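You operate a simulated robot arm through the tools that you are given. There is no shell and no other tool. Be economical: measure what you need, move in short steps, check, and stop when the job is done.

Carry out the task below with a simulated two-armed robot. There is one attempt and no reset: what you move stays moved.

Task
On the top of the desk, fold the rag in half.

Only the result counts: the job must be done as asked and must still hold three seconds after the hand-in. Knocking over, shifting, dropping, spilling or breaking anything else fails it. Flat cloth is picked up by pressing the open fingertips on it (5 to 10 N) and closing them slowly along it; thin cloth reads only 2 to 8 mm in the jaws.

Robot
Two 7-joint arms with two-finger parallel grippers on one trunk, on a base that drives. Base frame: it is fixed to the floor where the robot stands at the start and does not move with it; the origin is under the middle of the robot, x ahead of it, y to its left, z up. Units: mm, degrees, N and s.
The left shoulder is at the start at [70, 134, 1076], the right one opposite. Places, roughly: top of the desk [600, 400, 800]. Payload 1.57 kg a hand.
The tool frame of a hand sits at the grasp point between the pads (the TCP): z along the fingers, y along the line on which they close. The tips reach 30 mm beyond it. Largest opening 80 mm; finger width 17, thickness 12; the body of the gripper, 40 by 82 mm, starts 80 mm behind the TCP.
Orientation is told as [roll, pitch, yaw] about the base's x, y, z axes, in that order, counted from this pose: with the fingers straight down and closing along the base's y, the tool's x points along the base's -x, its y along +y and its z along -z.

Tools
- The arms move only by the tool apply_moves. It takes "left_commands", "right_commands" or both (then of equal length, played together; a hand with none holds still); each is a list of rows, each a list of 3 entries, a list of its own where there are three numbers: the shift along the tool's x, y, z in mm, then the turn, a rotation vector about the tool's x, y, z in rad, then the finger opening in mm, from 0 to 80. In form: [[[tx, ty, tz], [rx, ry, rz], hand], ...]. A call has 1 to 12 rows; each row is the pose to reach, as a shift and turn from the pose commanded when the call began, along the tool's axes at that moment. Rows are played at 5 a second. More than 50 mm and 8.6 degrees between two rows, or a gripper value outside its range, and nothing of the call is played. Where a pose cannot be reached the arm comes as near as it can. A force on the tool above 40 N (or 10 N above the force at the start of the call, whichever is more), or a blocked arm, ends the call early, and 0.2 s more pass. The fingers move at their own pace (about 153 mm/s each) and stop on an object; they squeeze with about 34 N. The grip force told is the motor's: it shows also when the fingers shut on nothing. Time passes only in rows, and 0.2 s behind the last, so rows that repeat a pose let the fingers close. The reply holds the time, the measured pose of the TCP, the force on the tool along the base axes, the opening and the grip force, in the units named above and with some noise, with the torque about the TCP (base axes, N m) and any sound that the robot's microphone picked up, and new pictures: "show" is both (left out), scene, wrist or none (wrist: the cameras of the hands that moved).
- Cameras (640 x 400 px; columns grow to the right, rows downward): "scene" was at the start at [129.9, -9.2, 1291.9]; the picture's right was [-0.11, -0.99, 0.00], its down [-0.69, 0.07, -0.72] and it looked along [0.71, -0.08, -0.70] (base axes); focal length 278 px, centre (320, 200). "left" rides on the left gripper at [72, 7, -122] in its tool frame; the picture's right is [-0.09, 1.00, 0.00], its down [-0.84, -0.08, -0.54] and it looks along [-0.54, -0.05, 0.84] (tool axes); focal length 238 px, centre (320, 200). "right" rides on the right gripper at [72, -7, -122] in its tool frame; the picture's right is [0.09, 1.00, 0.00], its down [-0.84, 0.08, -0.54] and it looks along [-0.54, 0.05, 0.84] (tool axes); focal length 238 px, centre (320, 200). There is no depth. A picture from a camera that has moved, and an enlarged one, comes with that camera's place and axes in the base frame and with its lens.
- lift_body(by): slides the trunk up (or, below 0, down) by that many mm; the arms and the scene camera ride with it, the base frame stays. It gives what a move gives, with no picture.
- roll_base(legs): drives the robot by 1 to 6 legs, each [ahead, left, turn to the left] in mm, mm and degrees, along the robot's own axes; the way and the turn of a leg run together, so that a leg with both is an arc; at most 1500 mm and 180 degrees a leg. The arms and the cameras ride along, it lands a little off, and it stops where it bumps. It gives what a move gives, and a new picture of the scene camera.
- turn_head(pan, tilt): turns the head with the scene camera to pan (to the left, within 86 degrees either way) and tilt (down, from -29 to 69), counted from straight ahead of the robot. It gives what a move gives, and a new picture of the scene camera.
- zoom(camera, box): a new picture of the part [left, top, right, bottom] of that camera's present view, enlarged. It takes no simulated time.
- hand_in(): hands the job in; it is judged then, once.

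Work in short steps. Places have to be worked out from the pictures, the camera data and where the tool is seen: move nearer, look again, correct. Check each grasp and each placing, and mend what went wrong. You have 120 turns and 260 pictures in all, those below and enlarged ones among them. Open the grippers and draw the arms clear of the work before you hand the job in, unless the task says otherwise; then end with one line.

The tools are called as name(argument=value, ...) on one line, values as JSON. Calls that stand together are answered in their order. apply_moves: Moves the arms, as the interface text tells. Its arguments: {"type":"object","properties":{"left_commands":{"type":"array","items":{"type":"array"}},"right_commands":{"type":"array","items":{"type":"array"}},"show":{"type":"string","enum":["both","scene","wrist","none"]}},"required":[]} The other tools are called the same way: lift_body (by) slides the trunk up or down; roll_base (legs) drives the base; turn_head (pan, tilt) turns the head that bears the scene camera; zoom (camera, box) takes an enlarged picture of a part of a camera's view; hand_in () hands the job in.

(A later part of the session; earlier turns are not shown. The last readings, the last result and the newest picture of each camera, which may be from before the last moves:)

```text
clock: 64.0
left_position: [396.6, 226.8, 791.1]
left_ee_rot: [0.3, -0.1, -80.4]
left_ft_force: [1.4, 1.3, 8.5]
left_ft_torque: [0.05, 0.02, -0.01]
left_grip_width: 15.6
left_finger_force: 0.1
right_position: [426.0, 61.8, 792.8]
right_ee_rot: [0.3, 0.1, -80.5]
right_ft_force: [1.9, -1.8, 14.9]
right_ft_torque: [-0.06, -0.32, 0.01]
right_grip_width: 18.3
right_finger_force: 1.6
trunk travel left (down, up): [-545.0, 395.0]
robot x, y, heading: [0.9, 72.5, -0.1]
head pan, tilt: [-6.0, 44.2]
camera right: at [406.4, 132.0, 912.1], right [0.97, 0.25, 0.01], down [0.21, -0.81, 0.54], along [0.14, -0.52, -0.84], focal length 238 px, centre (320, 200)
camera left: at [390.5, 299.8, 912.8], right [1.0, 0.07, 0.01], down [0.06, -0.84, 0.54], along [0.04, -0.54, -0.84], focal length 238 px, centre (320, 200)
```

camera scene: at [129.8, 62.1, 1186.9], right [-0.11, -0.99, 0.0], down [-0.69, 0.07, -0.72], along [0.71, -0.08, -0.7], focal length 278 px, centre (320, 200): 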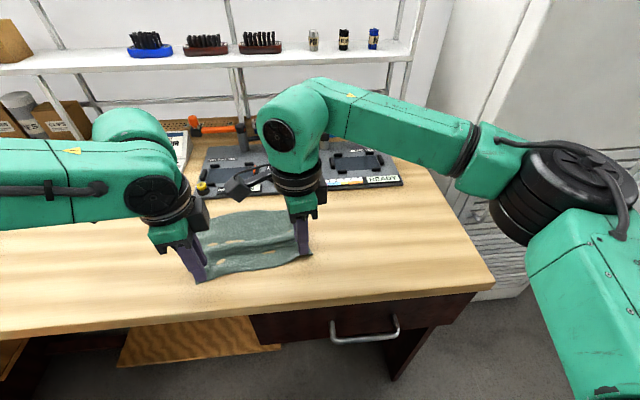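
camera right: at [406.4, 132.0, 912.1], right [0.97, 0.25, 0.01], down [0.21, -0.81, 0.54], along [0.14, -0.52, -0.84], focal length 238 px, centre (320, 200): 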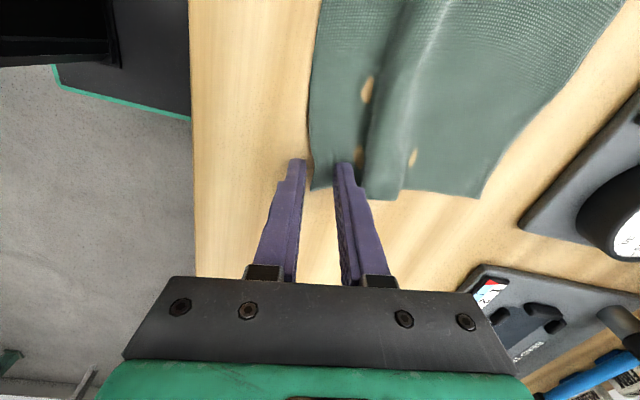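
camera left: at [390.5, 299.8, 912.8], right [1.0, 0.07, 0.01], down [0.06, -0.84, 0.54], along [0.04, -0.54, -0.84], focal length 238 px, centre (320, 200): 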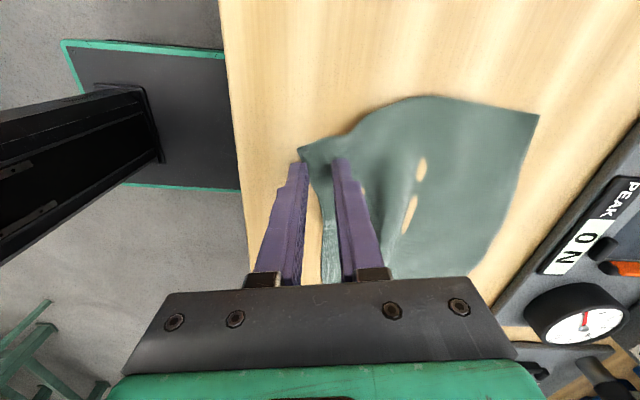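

Contact on both (8 and 15 N). I'll ease the right 0.8 mm and close slowly.

apply_moves(left_commands=[[[0, 0, 0], [0, 0, 0], 14], [[0, 0, 0], [0, 0, 0], 12], [[0, 0, 0], [0, 0, 0], 10], [[0, 0, 0], [0, 0, 0], 8], [[0, 0, 0], [0, 0, 0], 6], [[0, 0, 0], [0, 0, 0], 4], [[0, 0, 0], [0, 0, 0], 2], [[0, 0, 0], [0, 0, 0], 0], [[0, 0, 0], [0, 0, 0], 0]], right_commands=[[[0, 0, -0.8], [0, 0, 0], 14], [[0, 0, -0.8], [0, 0, 0], 12], [[0, 0, -0.8], [0, 0, 0], 10], [[0, 0, -0.8], [0, 0, 0], 8], [[0, 0, -0.8], [0, 0, 0], 6], [[0, 0, -0.8], [0, 0, 0], 4], [[0, 0, -0.8], [0, 0, 0], 2], [[0, 0, -0.8], [0, 0, 0], 0], [[0, 0, -0.8], [0, 0, 0], 0]], show="wrist")

```text
clock: 66.0
left_position: [395.4, 225.7, 791.6]
left_ee_rot: [0.3, 0.0, -80.5]
left_ft_force: [0.5, 0.1, 21.5]
left_ft_torque: [0.04, -0.02, 0.0]
left_grip_width: 0.0
left_finger_force: 21.6
right_position: [425.2, 60.7, 790.9]
right_ee_rot: [0.1, 0.1, -80.5]
right_ft_force: [2.3, 1.8, 9.6]
right_ft_torque: [0.01, -0.12, -0.01]
right_grip_width: 2.0
right_finger_force: 23.6
trunk travel left (down, up): [-545.0, 395.0]
robot x, y, heading: [-0.9, 75.1, 0.0]
head pan, tilt: [-6.0, 44.2]
camera right: at [404.9, 131.5, 912.2], right [0.97, 0.26, 0.0], down [0.21, -0.81, 0.54], along [0.14, -0.52, -0.84], focal length 238 px, centre (320, 200)
camera left: at [389.3, 299.6, 912.7], right [1.0, 0.07, 0.01], down [0.06, -0.84, 0.54], along [0.04, -0.54, -0.84], focal length 238 px, centre (320, 200)
```

right: 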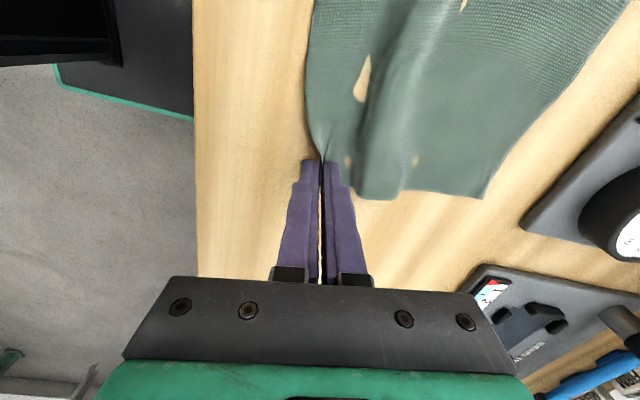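
left: 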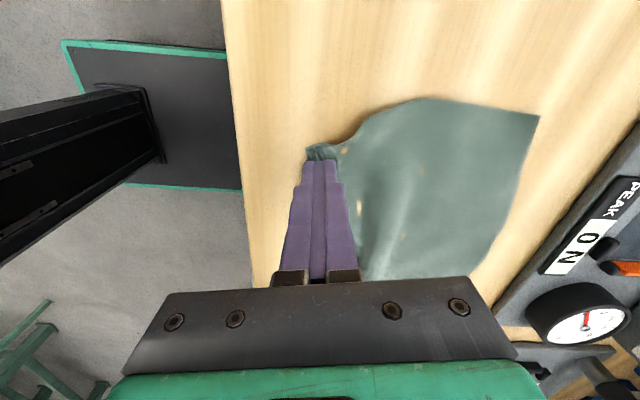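

The right has the edge; the left closed on nothing. I'll reopen the left wider, shift 6 mm inward, and press again.

apply_moves(left_commands=[[[0, 0, -12], [0, 0, 0], 4], [[0, 6, -12], [0, 0, 0], 22], [[0, 6, -8], [0, 0, 0], 22], [[0, 6, -4], [0, 0, 0], 22], [[0, 6, -1], [0, 0, 0], 22], [[0, 6, -0.5], [0, 0, 0], 22]], show="wrist")

```text
clock: 67.4
left_position: [402.4, 228.4, 792.1]
left_ee_rot: [0.2, -0.1, -80.6]
left_ft_force: [-0.4, -0.1, 0.1]
left_ft_torque: [0.02, 0.03, 0.01]
left_grip_width: 21.8
left_finger_force: 0.0
right_position: [425.0, 62.2, 790.4]
right_ee_rot: [0.2, 0.0, -80.6]
right_ft_force: [-1.3, -2.5, 20.7]
right_ft_torque: [-0.07, -0.1, -0.02]
right_grip_width: 1.7
right_finger_force: 23.4
trunk travel left (down, up): [-545.0, 395.0]
robot x, y, heading: [-2.1, 70.4, 0.2]
head pan, tilt: [-6.0, 44.2]
camera left: at [396.2, 301.3, 913.3], right [1.0, 0.07, 0.0], down [0.06, -0.84, 0.54], along [0.04, -0.54, -0.84], focal length 238 px, centre (320, 200)
```

left: 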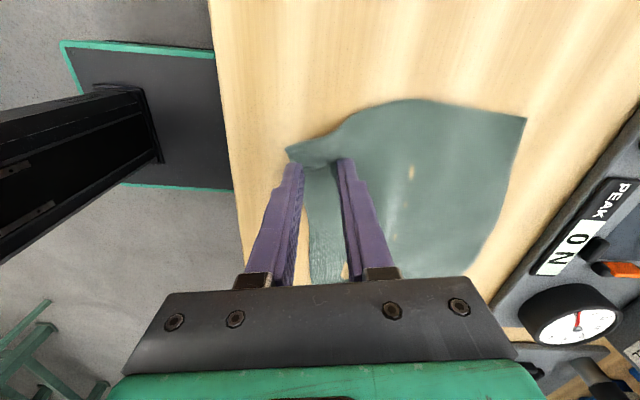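

Left jaws now straddle just inside the edge. I'll press 2.5 mm and close slowly, with the right easing up 1 mm.

apply_moves(left_commands=[[[0, 0, 1.5], [0, 0, 0], 22], [[0, 0, 2.5], [0, 0, 0], 22], [[0, 0, 2.5], [0, 0, 0], 19], [[0, 0, 2.5], [0, 0, 0], 16], [[0, 0, 2.5], [0, 0, 0], 13], [[0, 0, 2.5], [0, 0, 0], 10], [[0, 0, 2.5], [0, 0, 0], 7], [[0, 0, 2.5], [0, 0, 0], 4], [[0, 0, 2.5], [0, 0, 0], 1], [[0, 0, 2.5], [0, 0, 0], 0], [[0, 0, 2.5], [0, 0, 0], 0]], right_commands=[[[0, 0, -1], [0, 0, 0], 0], [[0, 0, -1], [0, 0, 0], 0], [[0, 0, -1], [0, 0, 0], 0], [[0, 0, -1], [0, 0, 0], 0], [[0, 0, -1], [0, 0, 0], 0], [[0, 0, -1], [0, 0, 0], 0], [[0, 0, -1], [0, 0, 0], 0], [[0, 0, -1], [0, 0, 0], 0], [[0, 0, -1], [0, 0, 0], 0], [[0, 0, -1], [0, 0, 0], 0], [[0, 0, -1], [0, 0, 0], 0]], show="wrist")

```text
clock: 68.4
left_position: [402.7, 226.8, 790.9]
left_ee_rot: [0.5, -0.3, -80.5]
left_ft_force: [-4.5, -0.1, 19.9]
left_ft_torque: [-0.01, 0.41, 0.01]
left_grip_width: 16.7
left_finger_force: 2.6
right_position: [424.6, 62.8, 792.5]
right_ee_rot: [0.1, 0.0, -80.5]
right_ft_force: [-1.6, -0.5, 1.3]
right_ft_torque: [-0.05, 0.0, 0.01]
right_grip_width: 1.9
right_finger_force: 23.6
trunk travel left (down, up): [-545.0, 395.0]
robot x, y, heading: [-1.5, 68.0, 0.1]
head pan, tilt: [-6.0, 44.2]
stopped in row 5 (left hand): the force on the tool passed its limit (the readings are from after the stop); the commanded pose is now the measured one
camera right: at [404.8, 132.4, 912.4], right [0.97, 0.26, 0.0], down [0.21, -0.81, 0.54], along [0.14, -0.52, -0.84], focal length 238 px, centre (320, 200)
camera left: at [396.4, 300.8, 912.6], right [1.0, 0.07, 0.01], down [0.06, -0.84, 0.54], along [0.05, -0.54, -0.84], focal length 238 px, centre (320, 200)
```

right: 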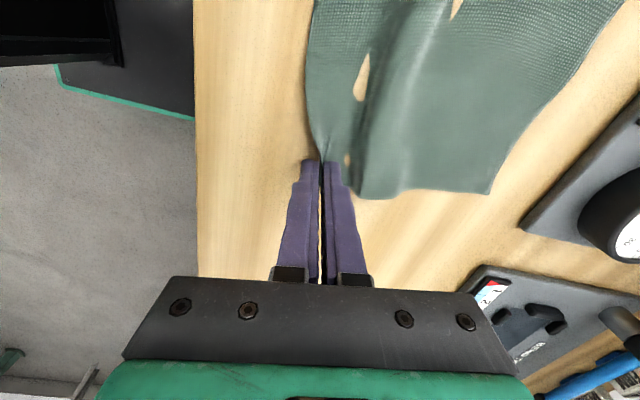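
left: 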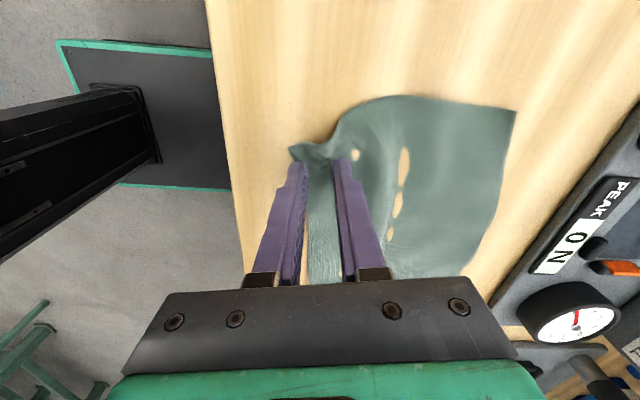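

Pressed a little too hard on the left and stopped at 17 mm. I'll ease up 1 mm and go on closing slowly.

apply_moves(left_commands=[[[0, 0, -1.0], [0, 0, 0], 16], [[0, 0, -1.0], [0, 0, 0], 13], [[0, 0, -1.0], [0, 0, 0], 10], [[0, 0, -1.0], [0, 0, 0], 8], [[0, 0, -1.0], [0, 0, 0], 6], [[0, 0, -1.0], [0, 0, 0], 4], [[0, 0, -1.0], [0, 0, 0], 2], [[0, 0, -1.0], [0, 0, 0], 0], [[0, 0, -1.0], [0, 0, 0], 0]], show="wrist")

```text
clock: 70.4
left_position: [403.5, 227.3, 791.4]
left_ee_rot: [0.4, -0.1, -80.5]
left_ft_force: [1.4, -0.1, 20.4]
left_ft_torque: [0.01, 0.11, 0.05]
left_grip_width: 2.5
left_finger_force: 24.1
right_position: [423.1, 61.8, 791.7]
right_ee_rot: [0.1, 0.0, -80.5]
right_ft_force: [0.2, 0.2, 2.8]
right_ft_torque: [0.01, -0.04, 0.03]
right_grip_width: 1.7
right_finger_force: 23.2
trunk travel left (down, up): [-545.0, 395.0]
robot x, y, heading: [-2.1, 70.2, -0.1]
head pan, tilt: [-6.0, 44.2]
camera left: at [396.2, 300.8, 912.7], right [1.0, 0.07, 0.01], down [0.06, -0.84, 0.54], along [0.05, -0.54, -0.84], focal length 238 px, centre (320, 200)
```

left: 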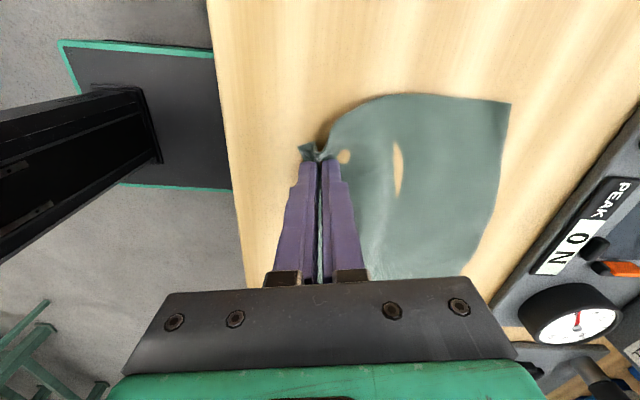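

Both hold (2.5 and 1.7 mm), with the edge right in the jaws. Back corners are now about (517,279) and (550,77). I'll fold along the rag's own direction with a low arc, slack by several mm, lateral +13 mm, and pause just before landing.

apply_moves(left_commands=[[[1, 11, -15], [0, 0, 0], 0], [[3, 24, -30], [0, 0, 0], 0], [[5, 39, -42], [0, 0, 0], 0], [[7, 54, -46], [0, 0, 0], 0], [[8, 67, -45], [0, 0, 0], 0], [[10, 80, -39], [0, 0, 0], 0], [[11, 91, -30], [0, 0, 0], 0], [[12, 99, -20], [0, 0, 0], 0]], right_commands=[[[1, 12, -15], [0, 0, 0], 0], [[3, 27, -32], [0, 0, 0], 0], [[5, 44, -45], [0, 0, 0], 0], [[7, 60, -50], [0, 0, 0], 0], [[8, 75, -49], [0, 0, 0], 0], [[10, 90, -43], [0, 0, 0], 0], [[11, 102, -33], [0, 0, 0], 0], [[12, 111, -22], [0, 0, 0], 0]], show="both")

zoom(camera="scene", box=[160, 180, 340, 290])

zoom(camera="right", box=[220, 0, 420, 200])

zoom(camera="left", box=[220, 40, 420, 200])

```text
clock: 72.2
left_position: [501.5, 257.5, 808.9]
left_ee_rot: [0.0, -0.1, -80.6]
left_ft_force: [-0.5, -0.7, 0.7]
left_ft_torque: [0.03, 0.03, 0.0]
left_grip_width: 2.0
left_finger_force: 23.8
right_position: [536.0, 93.0, 811.3]
right_ee_rot: [-0.1, 0.0, -80.5]
right_ft_force: [-0.4, 0.4, 0.2]
right_ft_torque: [0.0, 0.02, -0.02]
right_grip_width: 1.9
right_finger_force: 23.7
trunk travel left (down, up): [-545.0, 395.0]
robot x, y, heading: [-1.4, 72.2, -0.1]
head pan, tilt: [-6.0, 44.2]
camera scene: at [130.7, 61.5, 1186.8], right [-0.11, -0.99, 0.0], down [-0.69, 0.07, -0.72], along [0.71, -0.08, -0.7], focal length 278 px, centre (320, 200)
camera right: at [515.6, 163.1, 932.3], right [0.97, 0.26, 0.0], down [0.22, -0.81, 0.54], along [0.14, -0.53, -0.84], focal length 238 px, centre (320, 200)
camera left: at [495.2, 330.3, 930.6], right [1.0, 0.07, 0.0], down [0.06, -0.84, 0.54], along [0.04, -0.54, -0.84], focal length 238 px, centre (320, 200)
```

scene: 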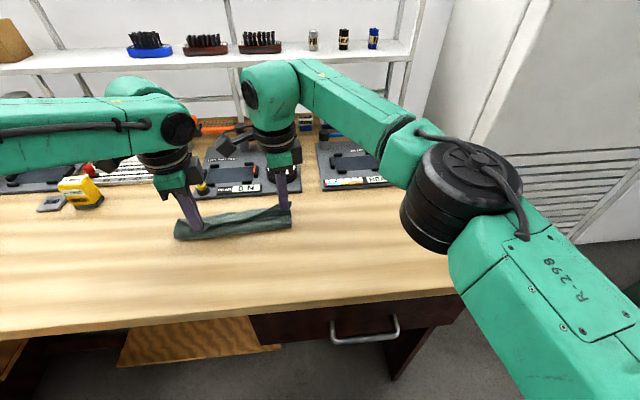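
right: 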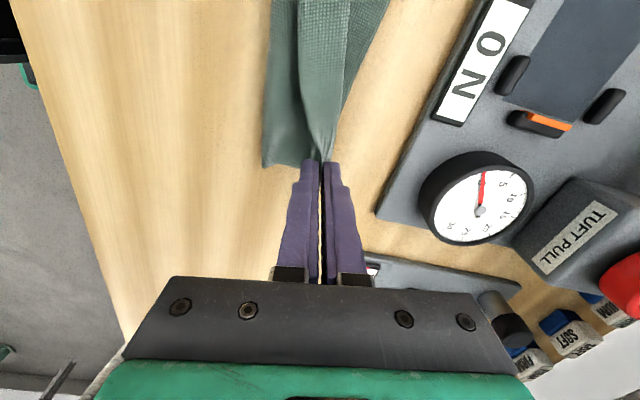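
left: 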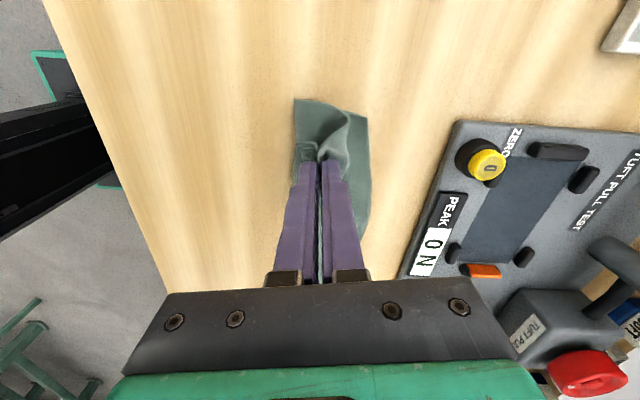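

```text
3.56 times, centred on (250, 235) of scene
camera zoom: at [130.7, 61.5, 1186.8], right [-0.11, -0.99, 0.0], down [-0.69, 0.07, -0.72], along [0.71, -0.08, -0.7], focal length 988 px, centre (569, 76)
```

zoom: 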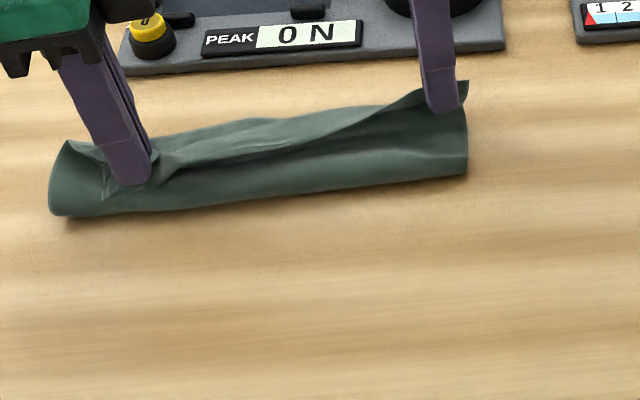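

```text
2.00 times, centred on (320, 100) of right
camera zoom: at [515.6, 163.1, 932.3], right [0.97, 0.26, 0.0], down [0.22, -0.81, 0.54], along [0.14, -0.53, -0.84], focal length 477 px, centre (320, 400)
```

zoom: 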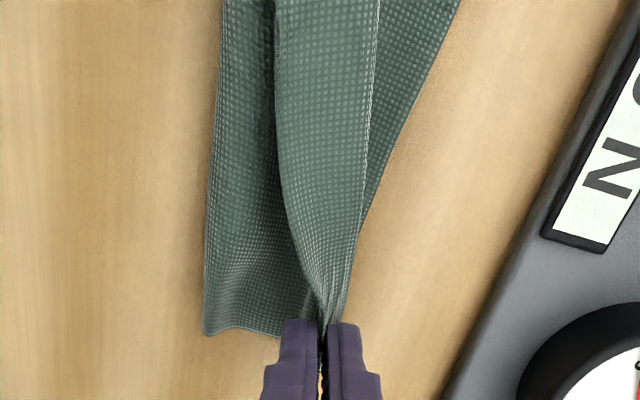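

```text
2.50 times, centred on (320, 120) of left
camera zoom: at [495.2, 330.3, 930.6], right [1.0, 0.07, 0.0], down [0.06, -0.84, 0.54], along [0.04, -0.54, -0.84], focal length 596 px, centre (320, 400)
```

zoom: 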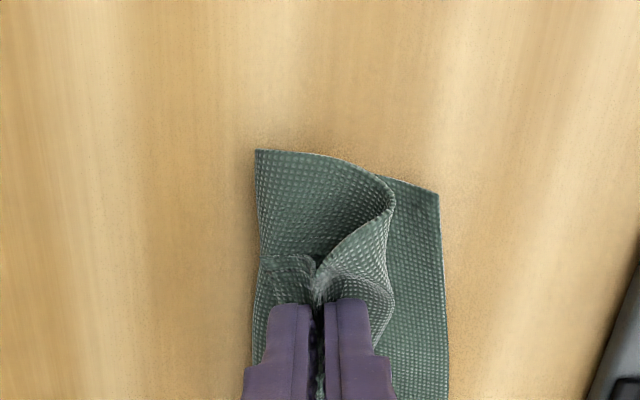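

Both sides are now evenly folded, with the crease slightly forward. I'll advance so that the edges line up (left +12, right +6), lower to light contact, release with small jaws, and lift.

apply_moves(left_commands=[[[0, 6, 3], [0, 0, 0], 0], [[0, 12, 7], [0, 0, 0], 0], [[0, 12, 11], [0, 0, 0], 0], [[0, 12, 11], [0, 0, 0], 5], [[0, 12, 11], [0, 0, 0], 10], [[0, 12, 11], [0, 0, 0], 12], [[0, 12, 0], [0, 0, 0], 14], [[0, 12, -30], [0, 0, 0], 16], [[0, 12, -65], [0, 0, 0], 16]], right_commands=[[[0, 3, 3], [0, 0, 0], 0], [[0, 6, 7], [0, 0, 0], 0], [[0, 6, 12], [0, 0, 0], 0], [[0, 6, 12], [0, 0, 0], 5], [[0, 6, 12], [0, 0, 0], 10], [[0, 6, 12], [0, 0, 0], 12], [[0, 6, 0], [0, 0, 0], 14], [[0, 6, -30], [0, 0, 0], 16], [[0, 6, -65], [0, 0, 0], 16]], show="both")

zoom(camera="scene", box=[160, 180, 340, 290])

zoom(camera="right", box=[220, 0, 420, 200])

zoom(camera="left", box=[220, 40, 420, 260])

```text
clock: 74.2
left_position: [510.4, 259.1, 875.6]
left_ee_rot: [0.2, -0.1, -80.6]
left_ft_force: [0.0, -0.5, -0.3]
left_ft_torque: [-0.01, 0.01, 0.0]
left_grip_width: 16.2
left_finger_force: 0.1
right_position: [538.3, 94.4, 878.6]
right_ee_rot: [0.0, 0.0, -80.4]
right_ft_force: [0.1, 0.3, 0.6]
right_ft_torque: [0.0, -0.03, -0.01]
right_grip_width: 16.0
right_finger_force: 0.0
trunk travel left (down, up): [-545.0, 395.0]
robot x, y, heading: [-0.6, 71.8, 0.3]
head pan, tilt: [-6.0, 44.2]
camera scene: at [128.5, 61.2, 1186.9], right [-0.11, -0.99, 0.0], down [-0.69, 0.07, -0.72], along [0.71, -0.08, -0.7], focal length 278 px, centre (320, 200)
camera right: at [519.3, 164.5, 999.2], right [0.97, 0.26, 0.0], down [0.22, -0.81, 0.54], along [0.14, -0.52, -0.84], focal length 238 px, centre (320, 200)
camera left: at [503.9, 332.3, 996.9], right [1.0, 0.07, 0.0], down [0.06, -0.84, 0.54], along [0.04, -0.54, -0.84], focal length 238 px, centre (320, 200)
```

scene: 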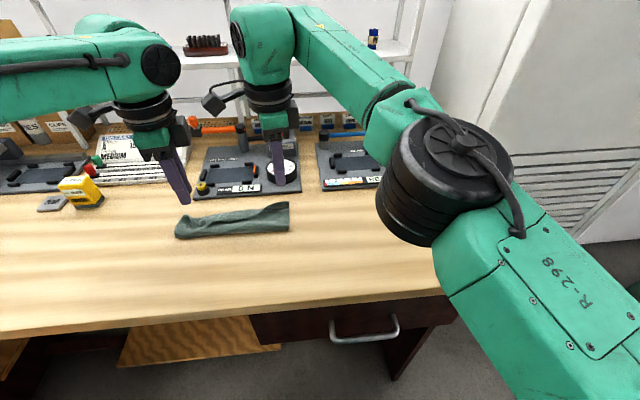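
right: 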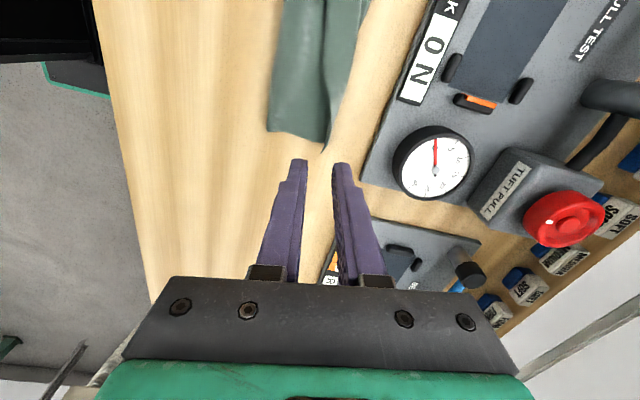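
left: 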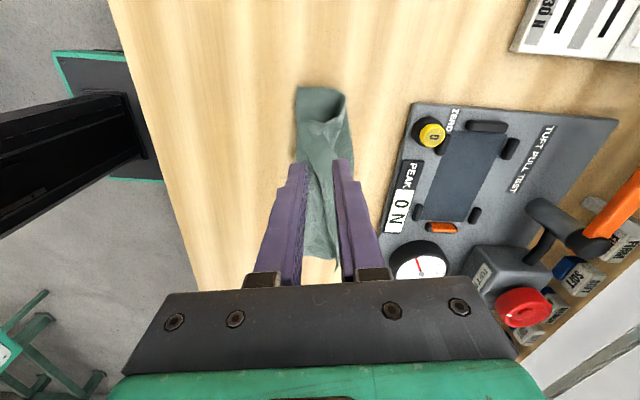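

```text
3.56 times, centred on (250, 235) of scene
camera zoom: at [128.5, 61.2, 1186.9], right [-0.11, -0.99, 0.0], down [-0.69, 0.07, -0.72], along [0.71, -0.08, -0.7], focal length 988 px, centre (569, 76)
```

zoom: 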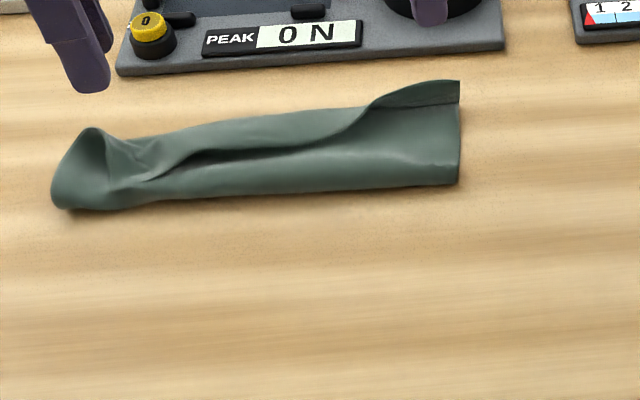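

```text
2.00 times, centred on (320, 100) of right
camera zoom: at [519.3, 164.5, 999.2], right [0.97, 0.26, 0.0], down [0.22, -0.81, 0.54], along [0.14, -0.52, -0.84], focal length 477 px, centre (320, 400)
```

zoom: 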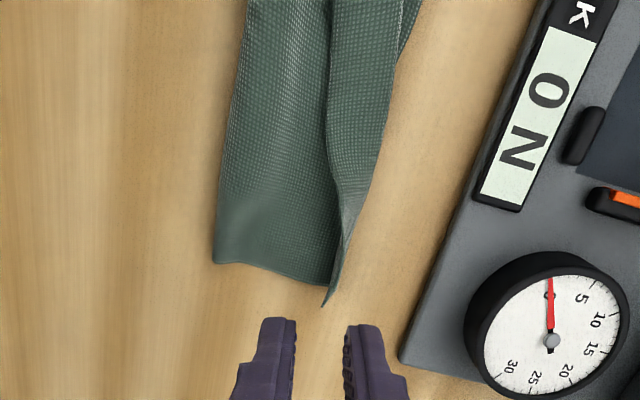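

```text
1.82 times, centred on (320, 150) of left
camera zoom: at [503.9, 332.3, 996.9], right [1.0, 0.07, 0.0], down [0.06, -0.84, 0.54], along [0.04, -0.54, -0.84], focal length 433 px, centre (320, 291)
```

zoom: 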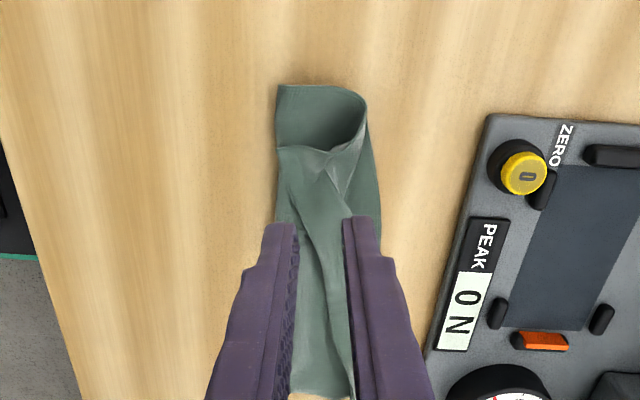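

The right end is good. On the left, the front corner is turned back toward the crease in a cuff about 30 mm wide. I'll pick up just that top ply by pressing lightly on the flap's edge and closing, so I can turn it forward.

apply_moves(left_commands=[[[-6, -7, 25], [0, 0, 0], 14], [[-6, -7, 50], [0, 0, 0], 14], [[-6, -7, 62], [0, 0, 0], 14], [[-6, -7, 70], [0, 0, 0], 14]], right_commands=[[[0, -10, -10], [0, 0, 0], 16], [[0, -20, -20], [0, 0, 0], 16], [[0, -20, -30], [0, 0, 0], 16], [[0, -20, -30], [0, 0, 0], 16]], show="both")

zoom(camera="scene", box=[160, 180, 340, 290])

zoom(camera="left", box=[220, 40, 420, 200])

```text
clock: 75.2
left_position: [504.6, 250.5, 805.3]
left_ee_rot: [0.1, 0.0, -80.5]
left_ft_force: [-0.8, -0.9, -0.1]
left_ft_torque: [-0.01, -0.01, -0.01]
left_grip_width: 13.9
left_finger_force: 0.1
right_position: [519.9, 90.8, 906.2]
right_ee_rot: [-0.1, 0.0, -80.6]
right_ft_force: [0.1, 0.8, -0.1]
right_ft_torque: [0.01, 0.0, 0.01]
right_grip_width: 15.8
right_finger_force: 0.1
trunk travel left (down, up): [-545.0, 395.0]
robot x, y, heading: [0.4, 69.4, 0.2]
head pan, tilt: [-6.0, 44.2]
camera scene: at [130.0, 61.1, 1186.8], right [-0.11, -0.99, 0.0], down [-0.69, 0.07, -0.72], along [0.71, -0.08, -0.7], focal length 278 px, centre (320, 200)
camera right: at [501.5, 160.8, 1028.0], right [0.97, 0.26, 0.0], down [0.22, -0.81, 0.54], along [0.14, -0.52, -0.84], focal length 238 px, centre (320, 200)
camera left: at [498.9, 324.3, 926.1], right [1.0, 0.07, 0.0], down [0.06, -0.84, 0.54], along [0.04, -0.54, -0.84], focal length 238 px, centre (320, 200)
```

scene: 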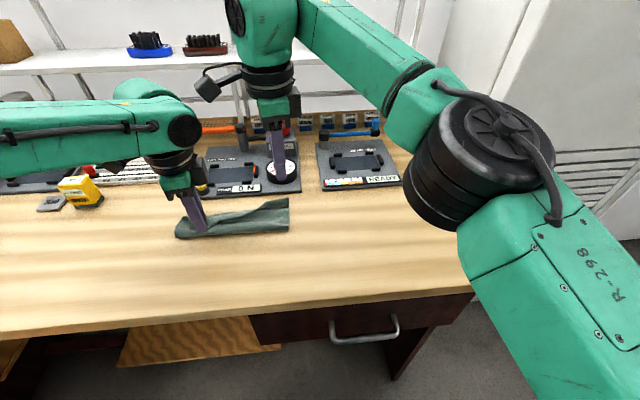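
right: 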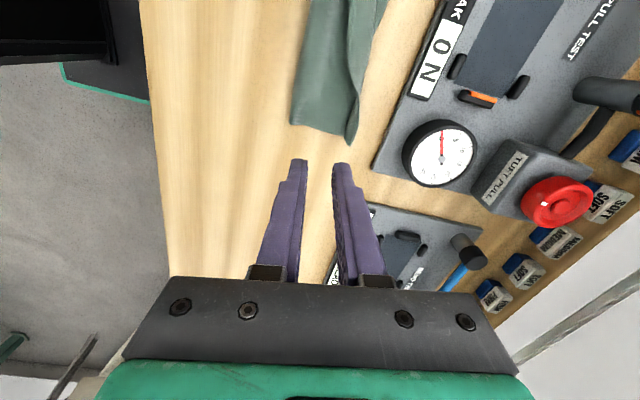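
left: 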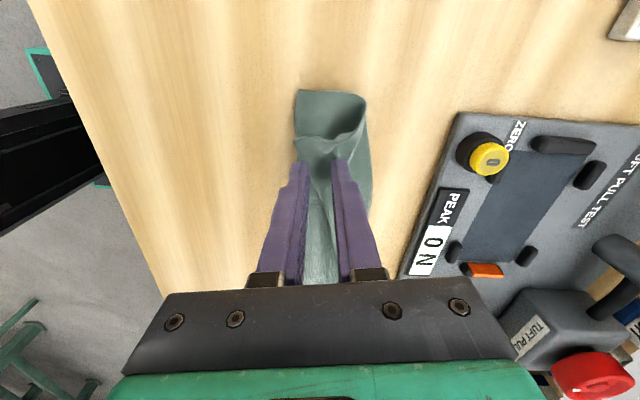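

```text
3.56 times, centred on (250, 235) of scene
camera zoom: at [130.0, 61.1, 1186.8], right [-0.11, -0.99, 0.0], down [-0.69, 0.07, -0.72], along [0.71, -0.08, -0.7], focal length 988 px, centre (569, 76)
```

zoom: 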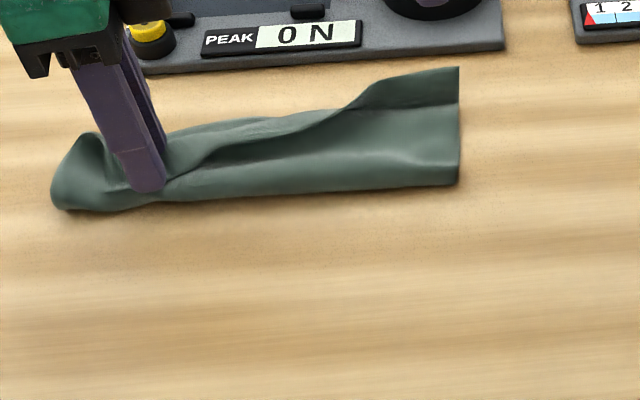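

```text
2.50 times, centred on (320, 120) of left
camera zoom: at [498.9, 324.3, 926.1], right [1.0, 0.07, 0.0], down [0.06, -0.84, 0.54], along [0.04, -0.54, -0.84], focal length 596 px, centre (320, 400)
```

zoom: 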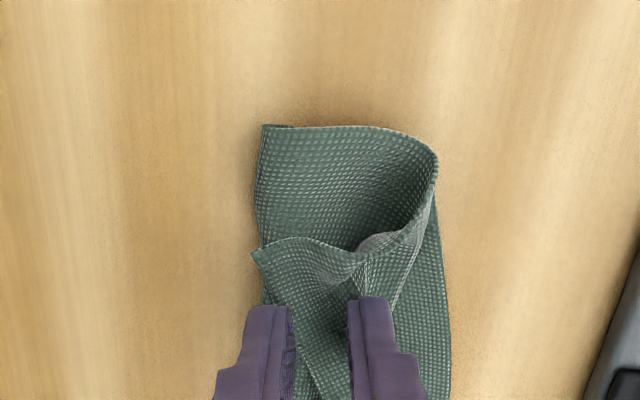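

The right flap has stood up on its own, which is good. On the left I'll grip the cuff, unfold just that corner back toward the robot, release it, and re-grip nearer the edge.

apply_moves(left_commands=[[[0, 0, 2], [0, 0, 0], 26], [[0, 0, 5], [0, 0, 0], 26], [[0, 0, 5], [0, 0, 0], 14], [[0, 0, 5], [0, 0, 0], 4], [[0, 0, 5], [0, 0, 0], 0], [[0, 0, 5], [0, 0, 0], 0], [[0, -12, -18], [0, 0, 0], 0], [[-2, -30, -36], [0, 0, 0], 0], [[-4, -48, -36], [0, 0, 0], 0], [[-7, -66, -28], [0, 0, 0], 0], [[-9, -82, -14], [0, 0, 0], 0], [[-10, -92, 0], [0, 0, 0], 0]], show="both")

zoom(camera="scene", box=[160, 180, 340, 290])

```text
clock: 77.8
left_position: [415.2, 225.6, 805.5]
left_ee_rot: [0.2, 0.0, -80.5]
left_ft_force: [0.8, -0.3, -0.5]
left_ft_torque: [0.01, 0.0, 0.02]
left_grip_width: 2.0
left_finger_force: 23.5
right_position: [520.3, 92.5, 906.5]
right_ee_rot: [-0.1, 0.0, -80.5]
right_ft_force: [0.3, -0.4, -0.1]
right_ft_torque: [0.02, 0.03, 0.02]
right_grip_width: 15.8
right_finger_force: 0.0
trunk travel left (down, up): [-545.0, 395.0]
robot x, y, heading: [0.9, 68.2, 0.1]
head pan, tilt: [-6.0, 44.2]
camera scene: at [129.8, 61.3, 1186.9], right [-0.11, -0.99, 0.0], down [-0.69, 0.07, -0.72], along [0.71, -0.08, -0.7], focal length 278 px, centre (320, 200)
camera left: at [409.9, 299.9, 926.4], right [1.0, 0.08, 0.0], down [0.06, -0.84, 0.54], along [0.04, -0.54, -0.84], focal length 238 px, centre (320, 200)
```

scene: 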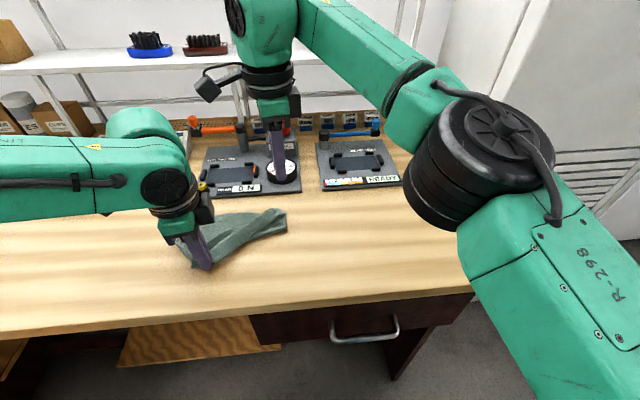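
left: 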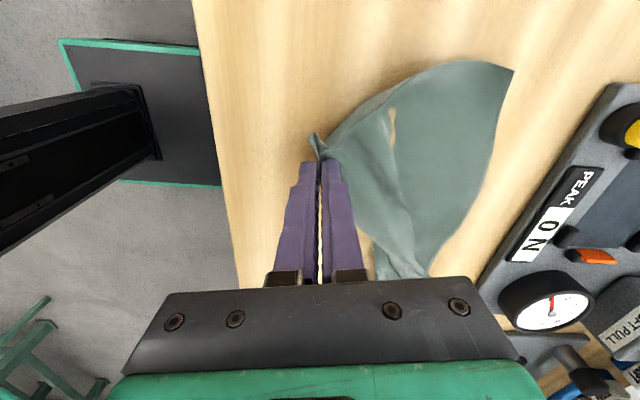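

```text
3.56 times, centred on (250, 235) of scene
camera zoom: at [129.8, 61.3, 1186.9], right [-0.11, -0.99, 0.0], down [-0.69, 0.07, -0.72], along [0.71, -0.08, -0.7], focal length 988 px, centre (569, 76)
```

zoom: 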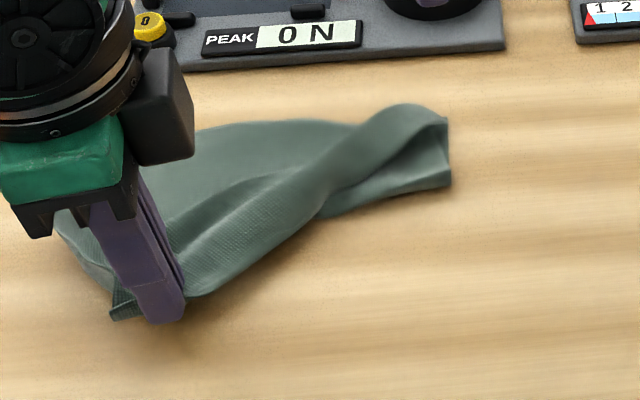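

The left pinch now holds the corner with only a tiny flap showing. From here I'll fold the left corner over directly to about (520,262).

apply_moves(left_commands=[[[2, 11, -10], [0, 0, 0], 0], [[4, 27, -22], [0, 0, 0], 0], [[7, 44, -30], [0, 0, 0], 0], [[10, 60, -32], [0, 0, 0], 0], [[12, 74, -28], [0, 0, 0], 0], [[14, 88, -20], [0, 0, 0], 0], [[16, 99, -10], [0, 0, 0], 0], [[18, 109, 0], [0, 0, 0], 0]], show="both")

zoom(camera="scene", box=[160, 180, 340, 290])

zoom(camera="left", box=[220, 40, 420, 200])

```text
clock: 79.6
left_position: [522.0, 261.2, 804.2]
left_ee_rot: [0.2, -0.1, -80.5]
left_ft_force: [0.2, 0.5, -0.5]
left_ft_torque: [0.03, -0.03, 0.02]
left_grip_width: 1.8
left_finger_force: 23.3
right_position: [521.2, 90.9, 907.3]
right_ee_rot: [-0.1, 0.0, -80.5]
right_ft_force: [0.0, 0.1, -0.6]
right_ft_torque: [0.0, 0.01, 0.02]
right_grip_width: 16.0
right_finger_force: 0.1
trunk travel left (down, up): [-545.0, 395.0]
robot x, y, heading: [0.7, 69.4, 0.1]
head pan, tilt: [-6.0, 44.2]
camera scene: at [130.4, 61.2, 1186.8], right [-0.11, -0.99, 0.0], down [-0.69, 0.07, -0.72], along [0.71, -0.08, -0.7], focal length 278 px, centre (320, 200)
camera left: at [515.0, 334.9, 925.8], right [1.0, 0.07, 0.0], down [0.06, -0.84, 0.54], along [0.04, -0.54, -0.84], focal length 238 px, centre (320, 200)
```

scene: 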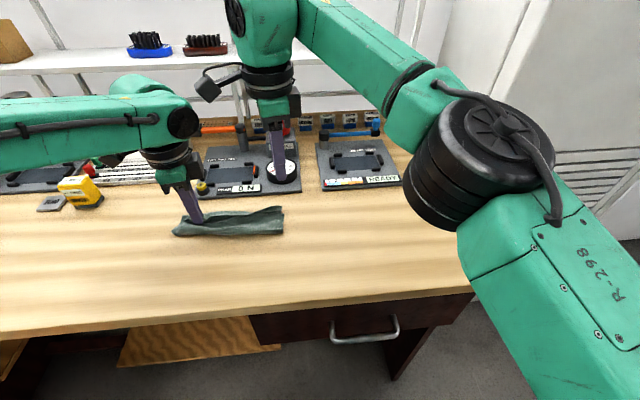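
left: 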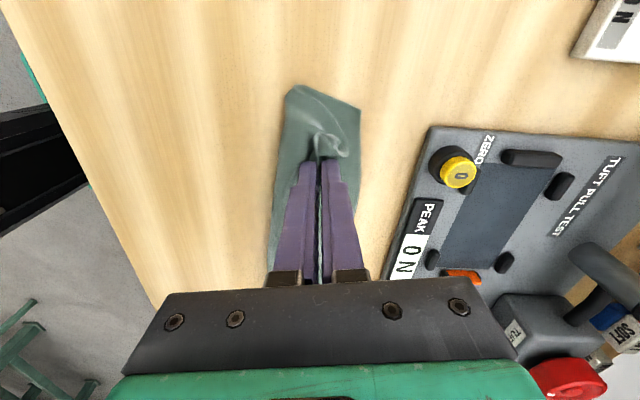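

```text
3.56 times, centred on (250, 235) of scene
camera zoom: at [130.4, 61.2, 1186.8], right [-0.11, -0.99, 0.0], down [-0.69, 0.07, -0.72], along [0.71, -0.08, -0.7], focal length 988 px, centre (569, 76)
```

zoom: 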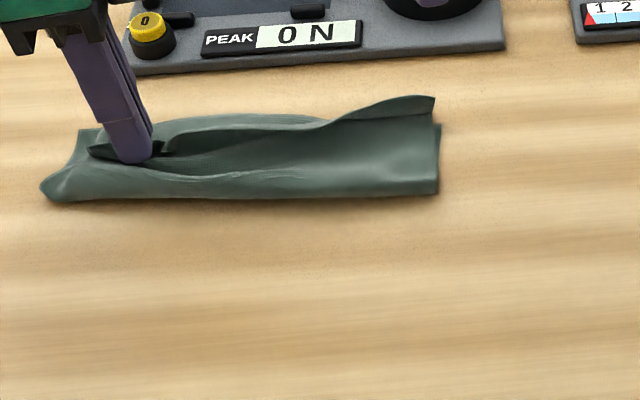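

```text
2.50 times, centred on (320, 120) of left
camera zoom: at [515.0, 334.9, 925.8], right [1.0, 0.07, 0.0], down [0.06, -0.84, 0.54], along [0.04, -0.54, -0.84], focal length 596 px, centre (320, 400)
```

zoom: 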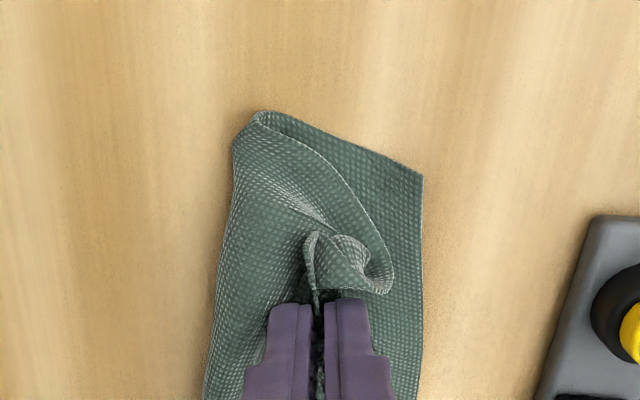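

Left flap is now very small and the corner is close to the back corner (about 8–20 mm short). I'll nudge it outward and forward, lower, release, and lift.

apply_moves(left_commands=[[[5, 3, 0], [0, 0, 0], 0], [[10, 6, 4], [0, 0, 0], 0], [[12, 7, 8], [0, 0, 0], 0], [[12, 7, 10], [0, 0, 0], 0], [[12, 7, 10], [0, 0, 0], 5], [[12, 7, 10], [0, 0, 0], 9], [[12, 7, 6], [0, 0, 0], 10], [[12, 7, -10], [0, 0, 0], 12], [[12, 7, -40], [0, 0, 0], 14], [[12, -20, -75], [0, 0, 0], 14]], show="both")

zoom(camera="scene", box=[160, 180, 340, 290])

zoom(camera="left", box=[220, 40, 420, 260])

zoom(camera="right", box=[260, 0, 460, 160])

```text
clock: 81.8
left_position: [496.6, 268.8, 880.1]
left_ee_rot: [0.2, -0.1, -80.5]
left_ft_force: [-0.4, 0.0, -0.1]
left_ft_torque: [-0.02, 0.0, -0.02]
left_grip_width: 14.1
left_finger_force: 0.0
right_position: [518.1, 91.0, 907.8]
right_ee_rot: [0.0, 0.0, -80.5]
right_ft_force: [-1.1, -0.5, 0.3]
right_ft_torque: [0.0, -0.02, 0.03]
right_grip_width: 16.3
right_finger_force: 0.1
trunk travel left (down, up): [-545.0, 395.0]
robot x, y, heading: [4.8, 67.9, 0.1]
head pan, tilt: [-6.0, 44.2]
camera scene: at [127.8, 61.0, 1187.1], right [-0.11, -0.99, 0.0], down [-0.69, 0.07, -0.72], along [0.71, -0.08, -0.7], focal length 278 px, centre (320, 200)
camera left: at [490.4, 342.8, 1001.2], right [1.0, 0.07, 0.0], down [0.06, -0.84, 0.54], along [0.04, -0.54, -0.84], focal length 238 px, centre (320, 200)
```

scene: 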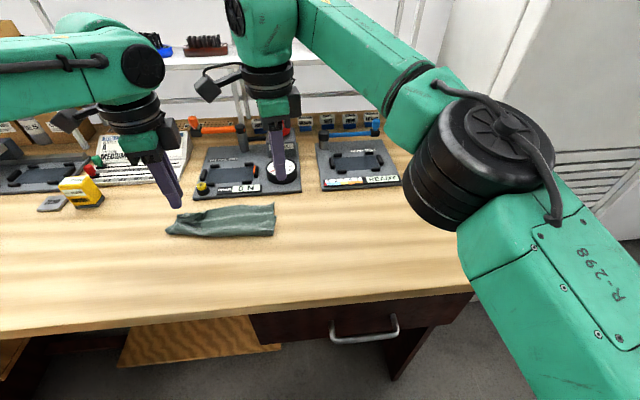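
left: 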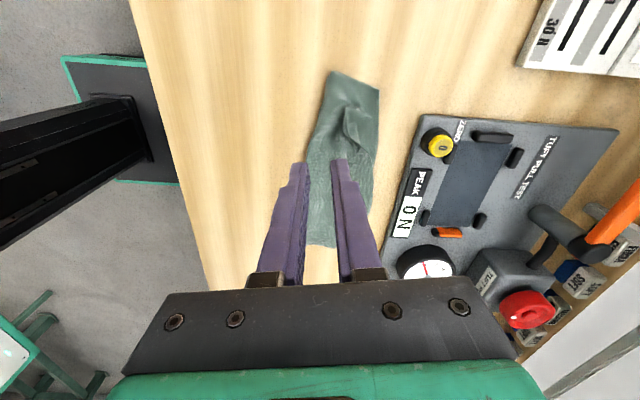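

```text
3.56 times, centred on (250, 235) of scene
camera zoom: at [127.8, 61.0, 1187.1], right [-0.11, -0.99, 0.0], down [-0.69, 0.07, -0.72], along [0.71, -0.08, -0.7], focal length 988 px, centre (569, 76)
```

zoom: 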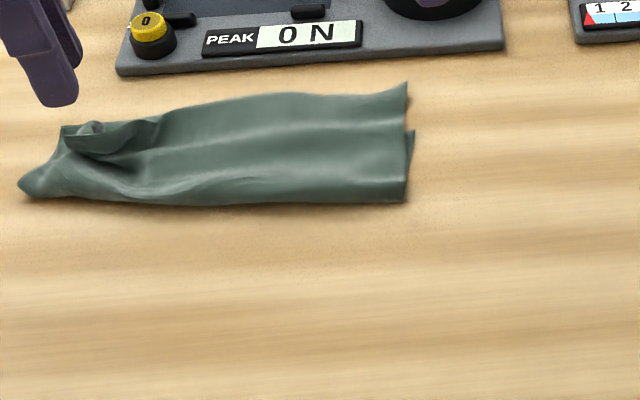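

```text
1.82 times, centred on (320, 150) of left
camera zoom: at [490.4, 342.8, 1001.2], right [1.0, 0.07, 0.0], down [0.06, -0.84, 0.54], along [0.04, -0.54, -0.84], focal length 433 px, centre (320, 291)
```

zoom: 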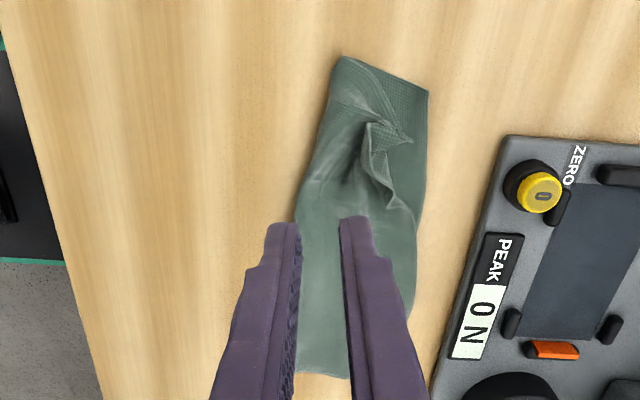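

```text
2.50 times, centred on (360, 80) of right
camera zoom: at [499.5, 160.8, 1028.9], right [0.97, 0.26, 0.0], down [0.21, -0.81, 0.54], along [0.14, -0.52, -0.84], focal length 596 px, centre (220, 500)
```

zoom: 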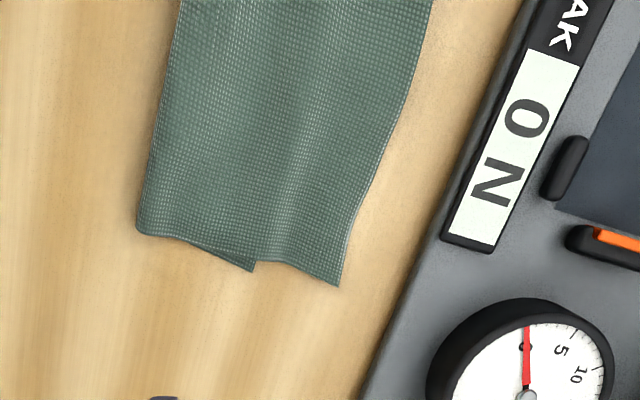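

The right flap unrolled flat by itself, so there is no cuff there. The right front corner (566,114) overshoots the bottom corner (528,112) by about 38 mm while the left matches. I'll shift the base left for reach, then take the overhanging right corner and draw it back.

roll_base(legs=[[0, 45, 0]])

apply_moves(right_commands=[[[-5, 15, 30], [0, 0, 0], 18], [[-10, 38, 60], [0, 0, 0], 18], [[-11, 38, 85], [0, 0, 0], 18], [[-11, 38, 100], [0, 0, 0], 18], [[-11, 38, 100], [0, 0, 0], 18]], left_commands=[[[0, 0, -10], [0, 0, 0], 14], [[0, 0, -20], [0, 0, 0], 14], [[0, 0, -20], [0, 0, 0], 14], [[0, 0, -20], [0, 0, 0], 14], [[0, 0, -20], [0, 0, 0], 14]], show="both")

zoom(camera="right", box=[220, 40, 420, 200])

```text
clock: 82.7
left_position: [499.2, 313.9, 878.8]
left_ee_rot: [0.1, -0.1, -80.5]
left_ft_force: [0.0, 0.5, 0.1]
left_ft_torque: [-0.02, 0.0, -0.01]
left_grip_width: 13.9
left_finger_force: 0.1
right_position: [520.8, 134.2, 906.4]
right_ee_rot: [0.0, 0.0, -80.5]
right_ft_force: [0.2, -0.8, -0.5]
right_ft_torque: [0.01, 0.0, 0.04]
right_grip_width: 16.1
right_finger_force: 0.1
trunk travel left (down, up): [-545.0, 395.0]
robot x, y, heading: [1.7, 116.6, -0.1]
head pan, tilt: [-6.0, 44.2]
camera scene: at [129.8, 105.4, 1186.9], right [-0.11, -0.99, 0.0], down [-0.69, 0.07, -0.72], along [0.71, -0.08, -0.7], focal length 278 px, centre (320, 200)
```

scene: 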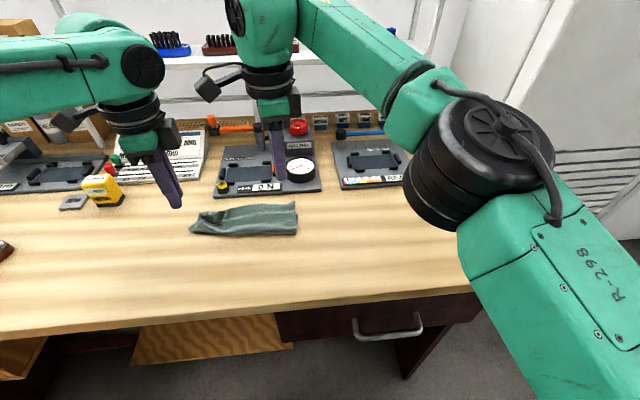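

```text
clock: 83.9
left_position: [497.9, 312.8, 896.3]
left_ee_rot: [0.2, -0.1, -80.5]
left_ft_force: [0.5, 0.2, 0.6]
left_ft_torque: [0.0, 0.02, 0.04]
left_grip_width: 13.9
left_finger_force: 0.0
right_position: [561.1, 129.9, 806.3]
right_ee_rot: [-0.1, 0.0, -80.5]
right_ft_force: [0.3, 0.9, 0.4]
right_ft_torque: [0.01, -0.01, -0.01]
right_grip_width: 17.9
right_finger_force: 0.1
right hand out of reach, approached as far as the arm can: row 2
trunk travel left (down, up): [-545.0, 395.0]
robot x, y, heading: [1.6, 116.2, -0.1]
head pan, tilt: [-6.0, 44.2]
camera scene: at [129.7, 105.5, 1186.9], right [-0.11, -0.99, 0.0], down [-0.69, 0.07, -0.72], along [0.71, -0.08, -0.7], focal length 278 px, centre (320, 200)
camera right: at [540.7, 201.1, 926.5], right [0.97, 0.26, 0.0], down [0.22, -0.81, 0.54], along [0.14, -0.52, -0.84], focal length 238 px, centre (320, 200)
camera left: at [492.3, 387.1, 1019.7], right [1.0, 0.07, 0.0], down [0.06, -0.84, 0.54], along [0.04, -0.54, -0.84], focal length 238 px, centre (320, 200)
```

scene: 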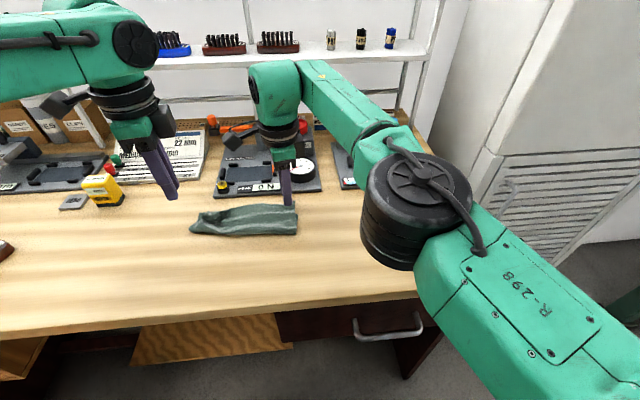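
right: 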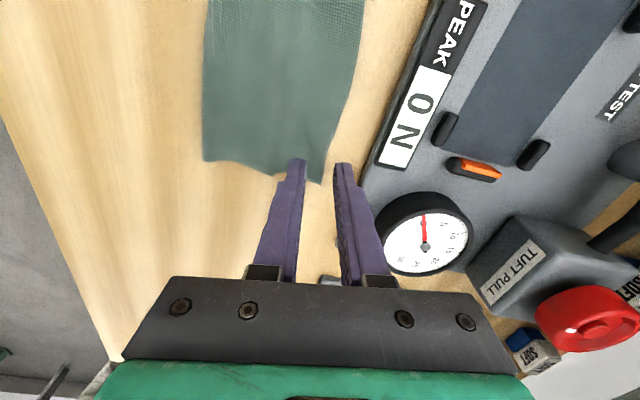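
left: 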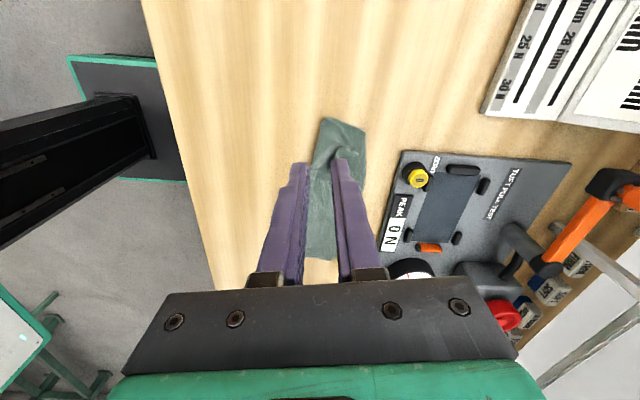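

```text
2.50 times, centred on (320, 120) of right
camera zoom: at [540.7, 201.1, 926.5], right [0.97, 0.26, 0.0], down [0.22, -0.81, 0.54], along [0.14, -0.52, -0.84], focal length 596 px, centre (320, 400)
```

zoom: 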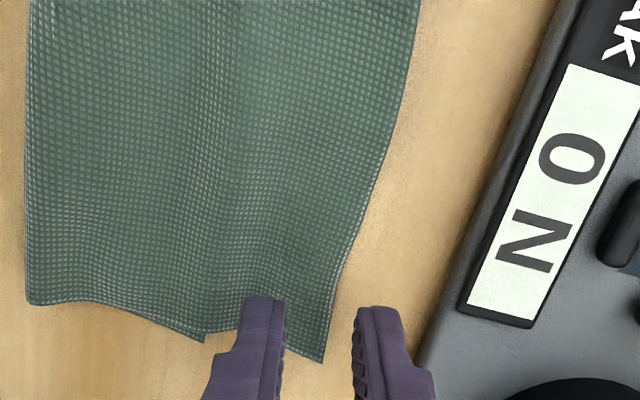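

The jaws straddle the overhanging top edge. I'll shift 4 mm in and lower to contact.

apply_moves(right_commands=[[[0, -4, 6], [0, 0, 0], 18], [[0, -4, 11], [0, 0, 0], 18], [[0, -4, 14], [0, 0, 0], 18], [[0, -4, 16], [0, 0, 0], 18]], show="none")

```text
clock: 84.9
left_position: [498.5, 313.0, 899.2]
left_ee_rot: [0.2, -0.1, -80.4]
left_ft_force: [0.2, -0.4, -0.2]
left_ft_torque: [-0.04, -0.02, -0.03]
left_grip_width: 13.9
left_finger_force: 0.0
right_position: [555.3, 130.6, 791.2]
right_ee_rot: [0.0, 0.0, -80.5]
right_ft_force: [0.7, -1.4, 4.0]
right_ft_torque: [-0.04, 0.04, 0.03]
right_grip_width: 17.5
right_finger_force: 0.2
trunk travel left (down, up): [-545.0, 395.0]
robot x, y, heading: [-0.2, 115.3, -0.1]
head pan, tilt: [-6.0, 44.2]
```

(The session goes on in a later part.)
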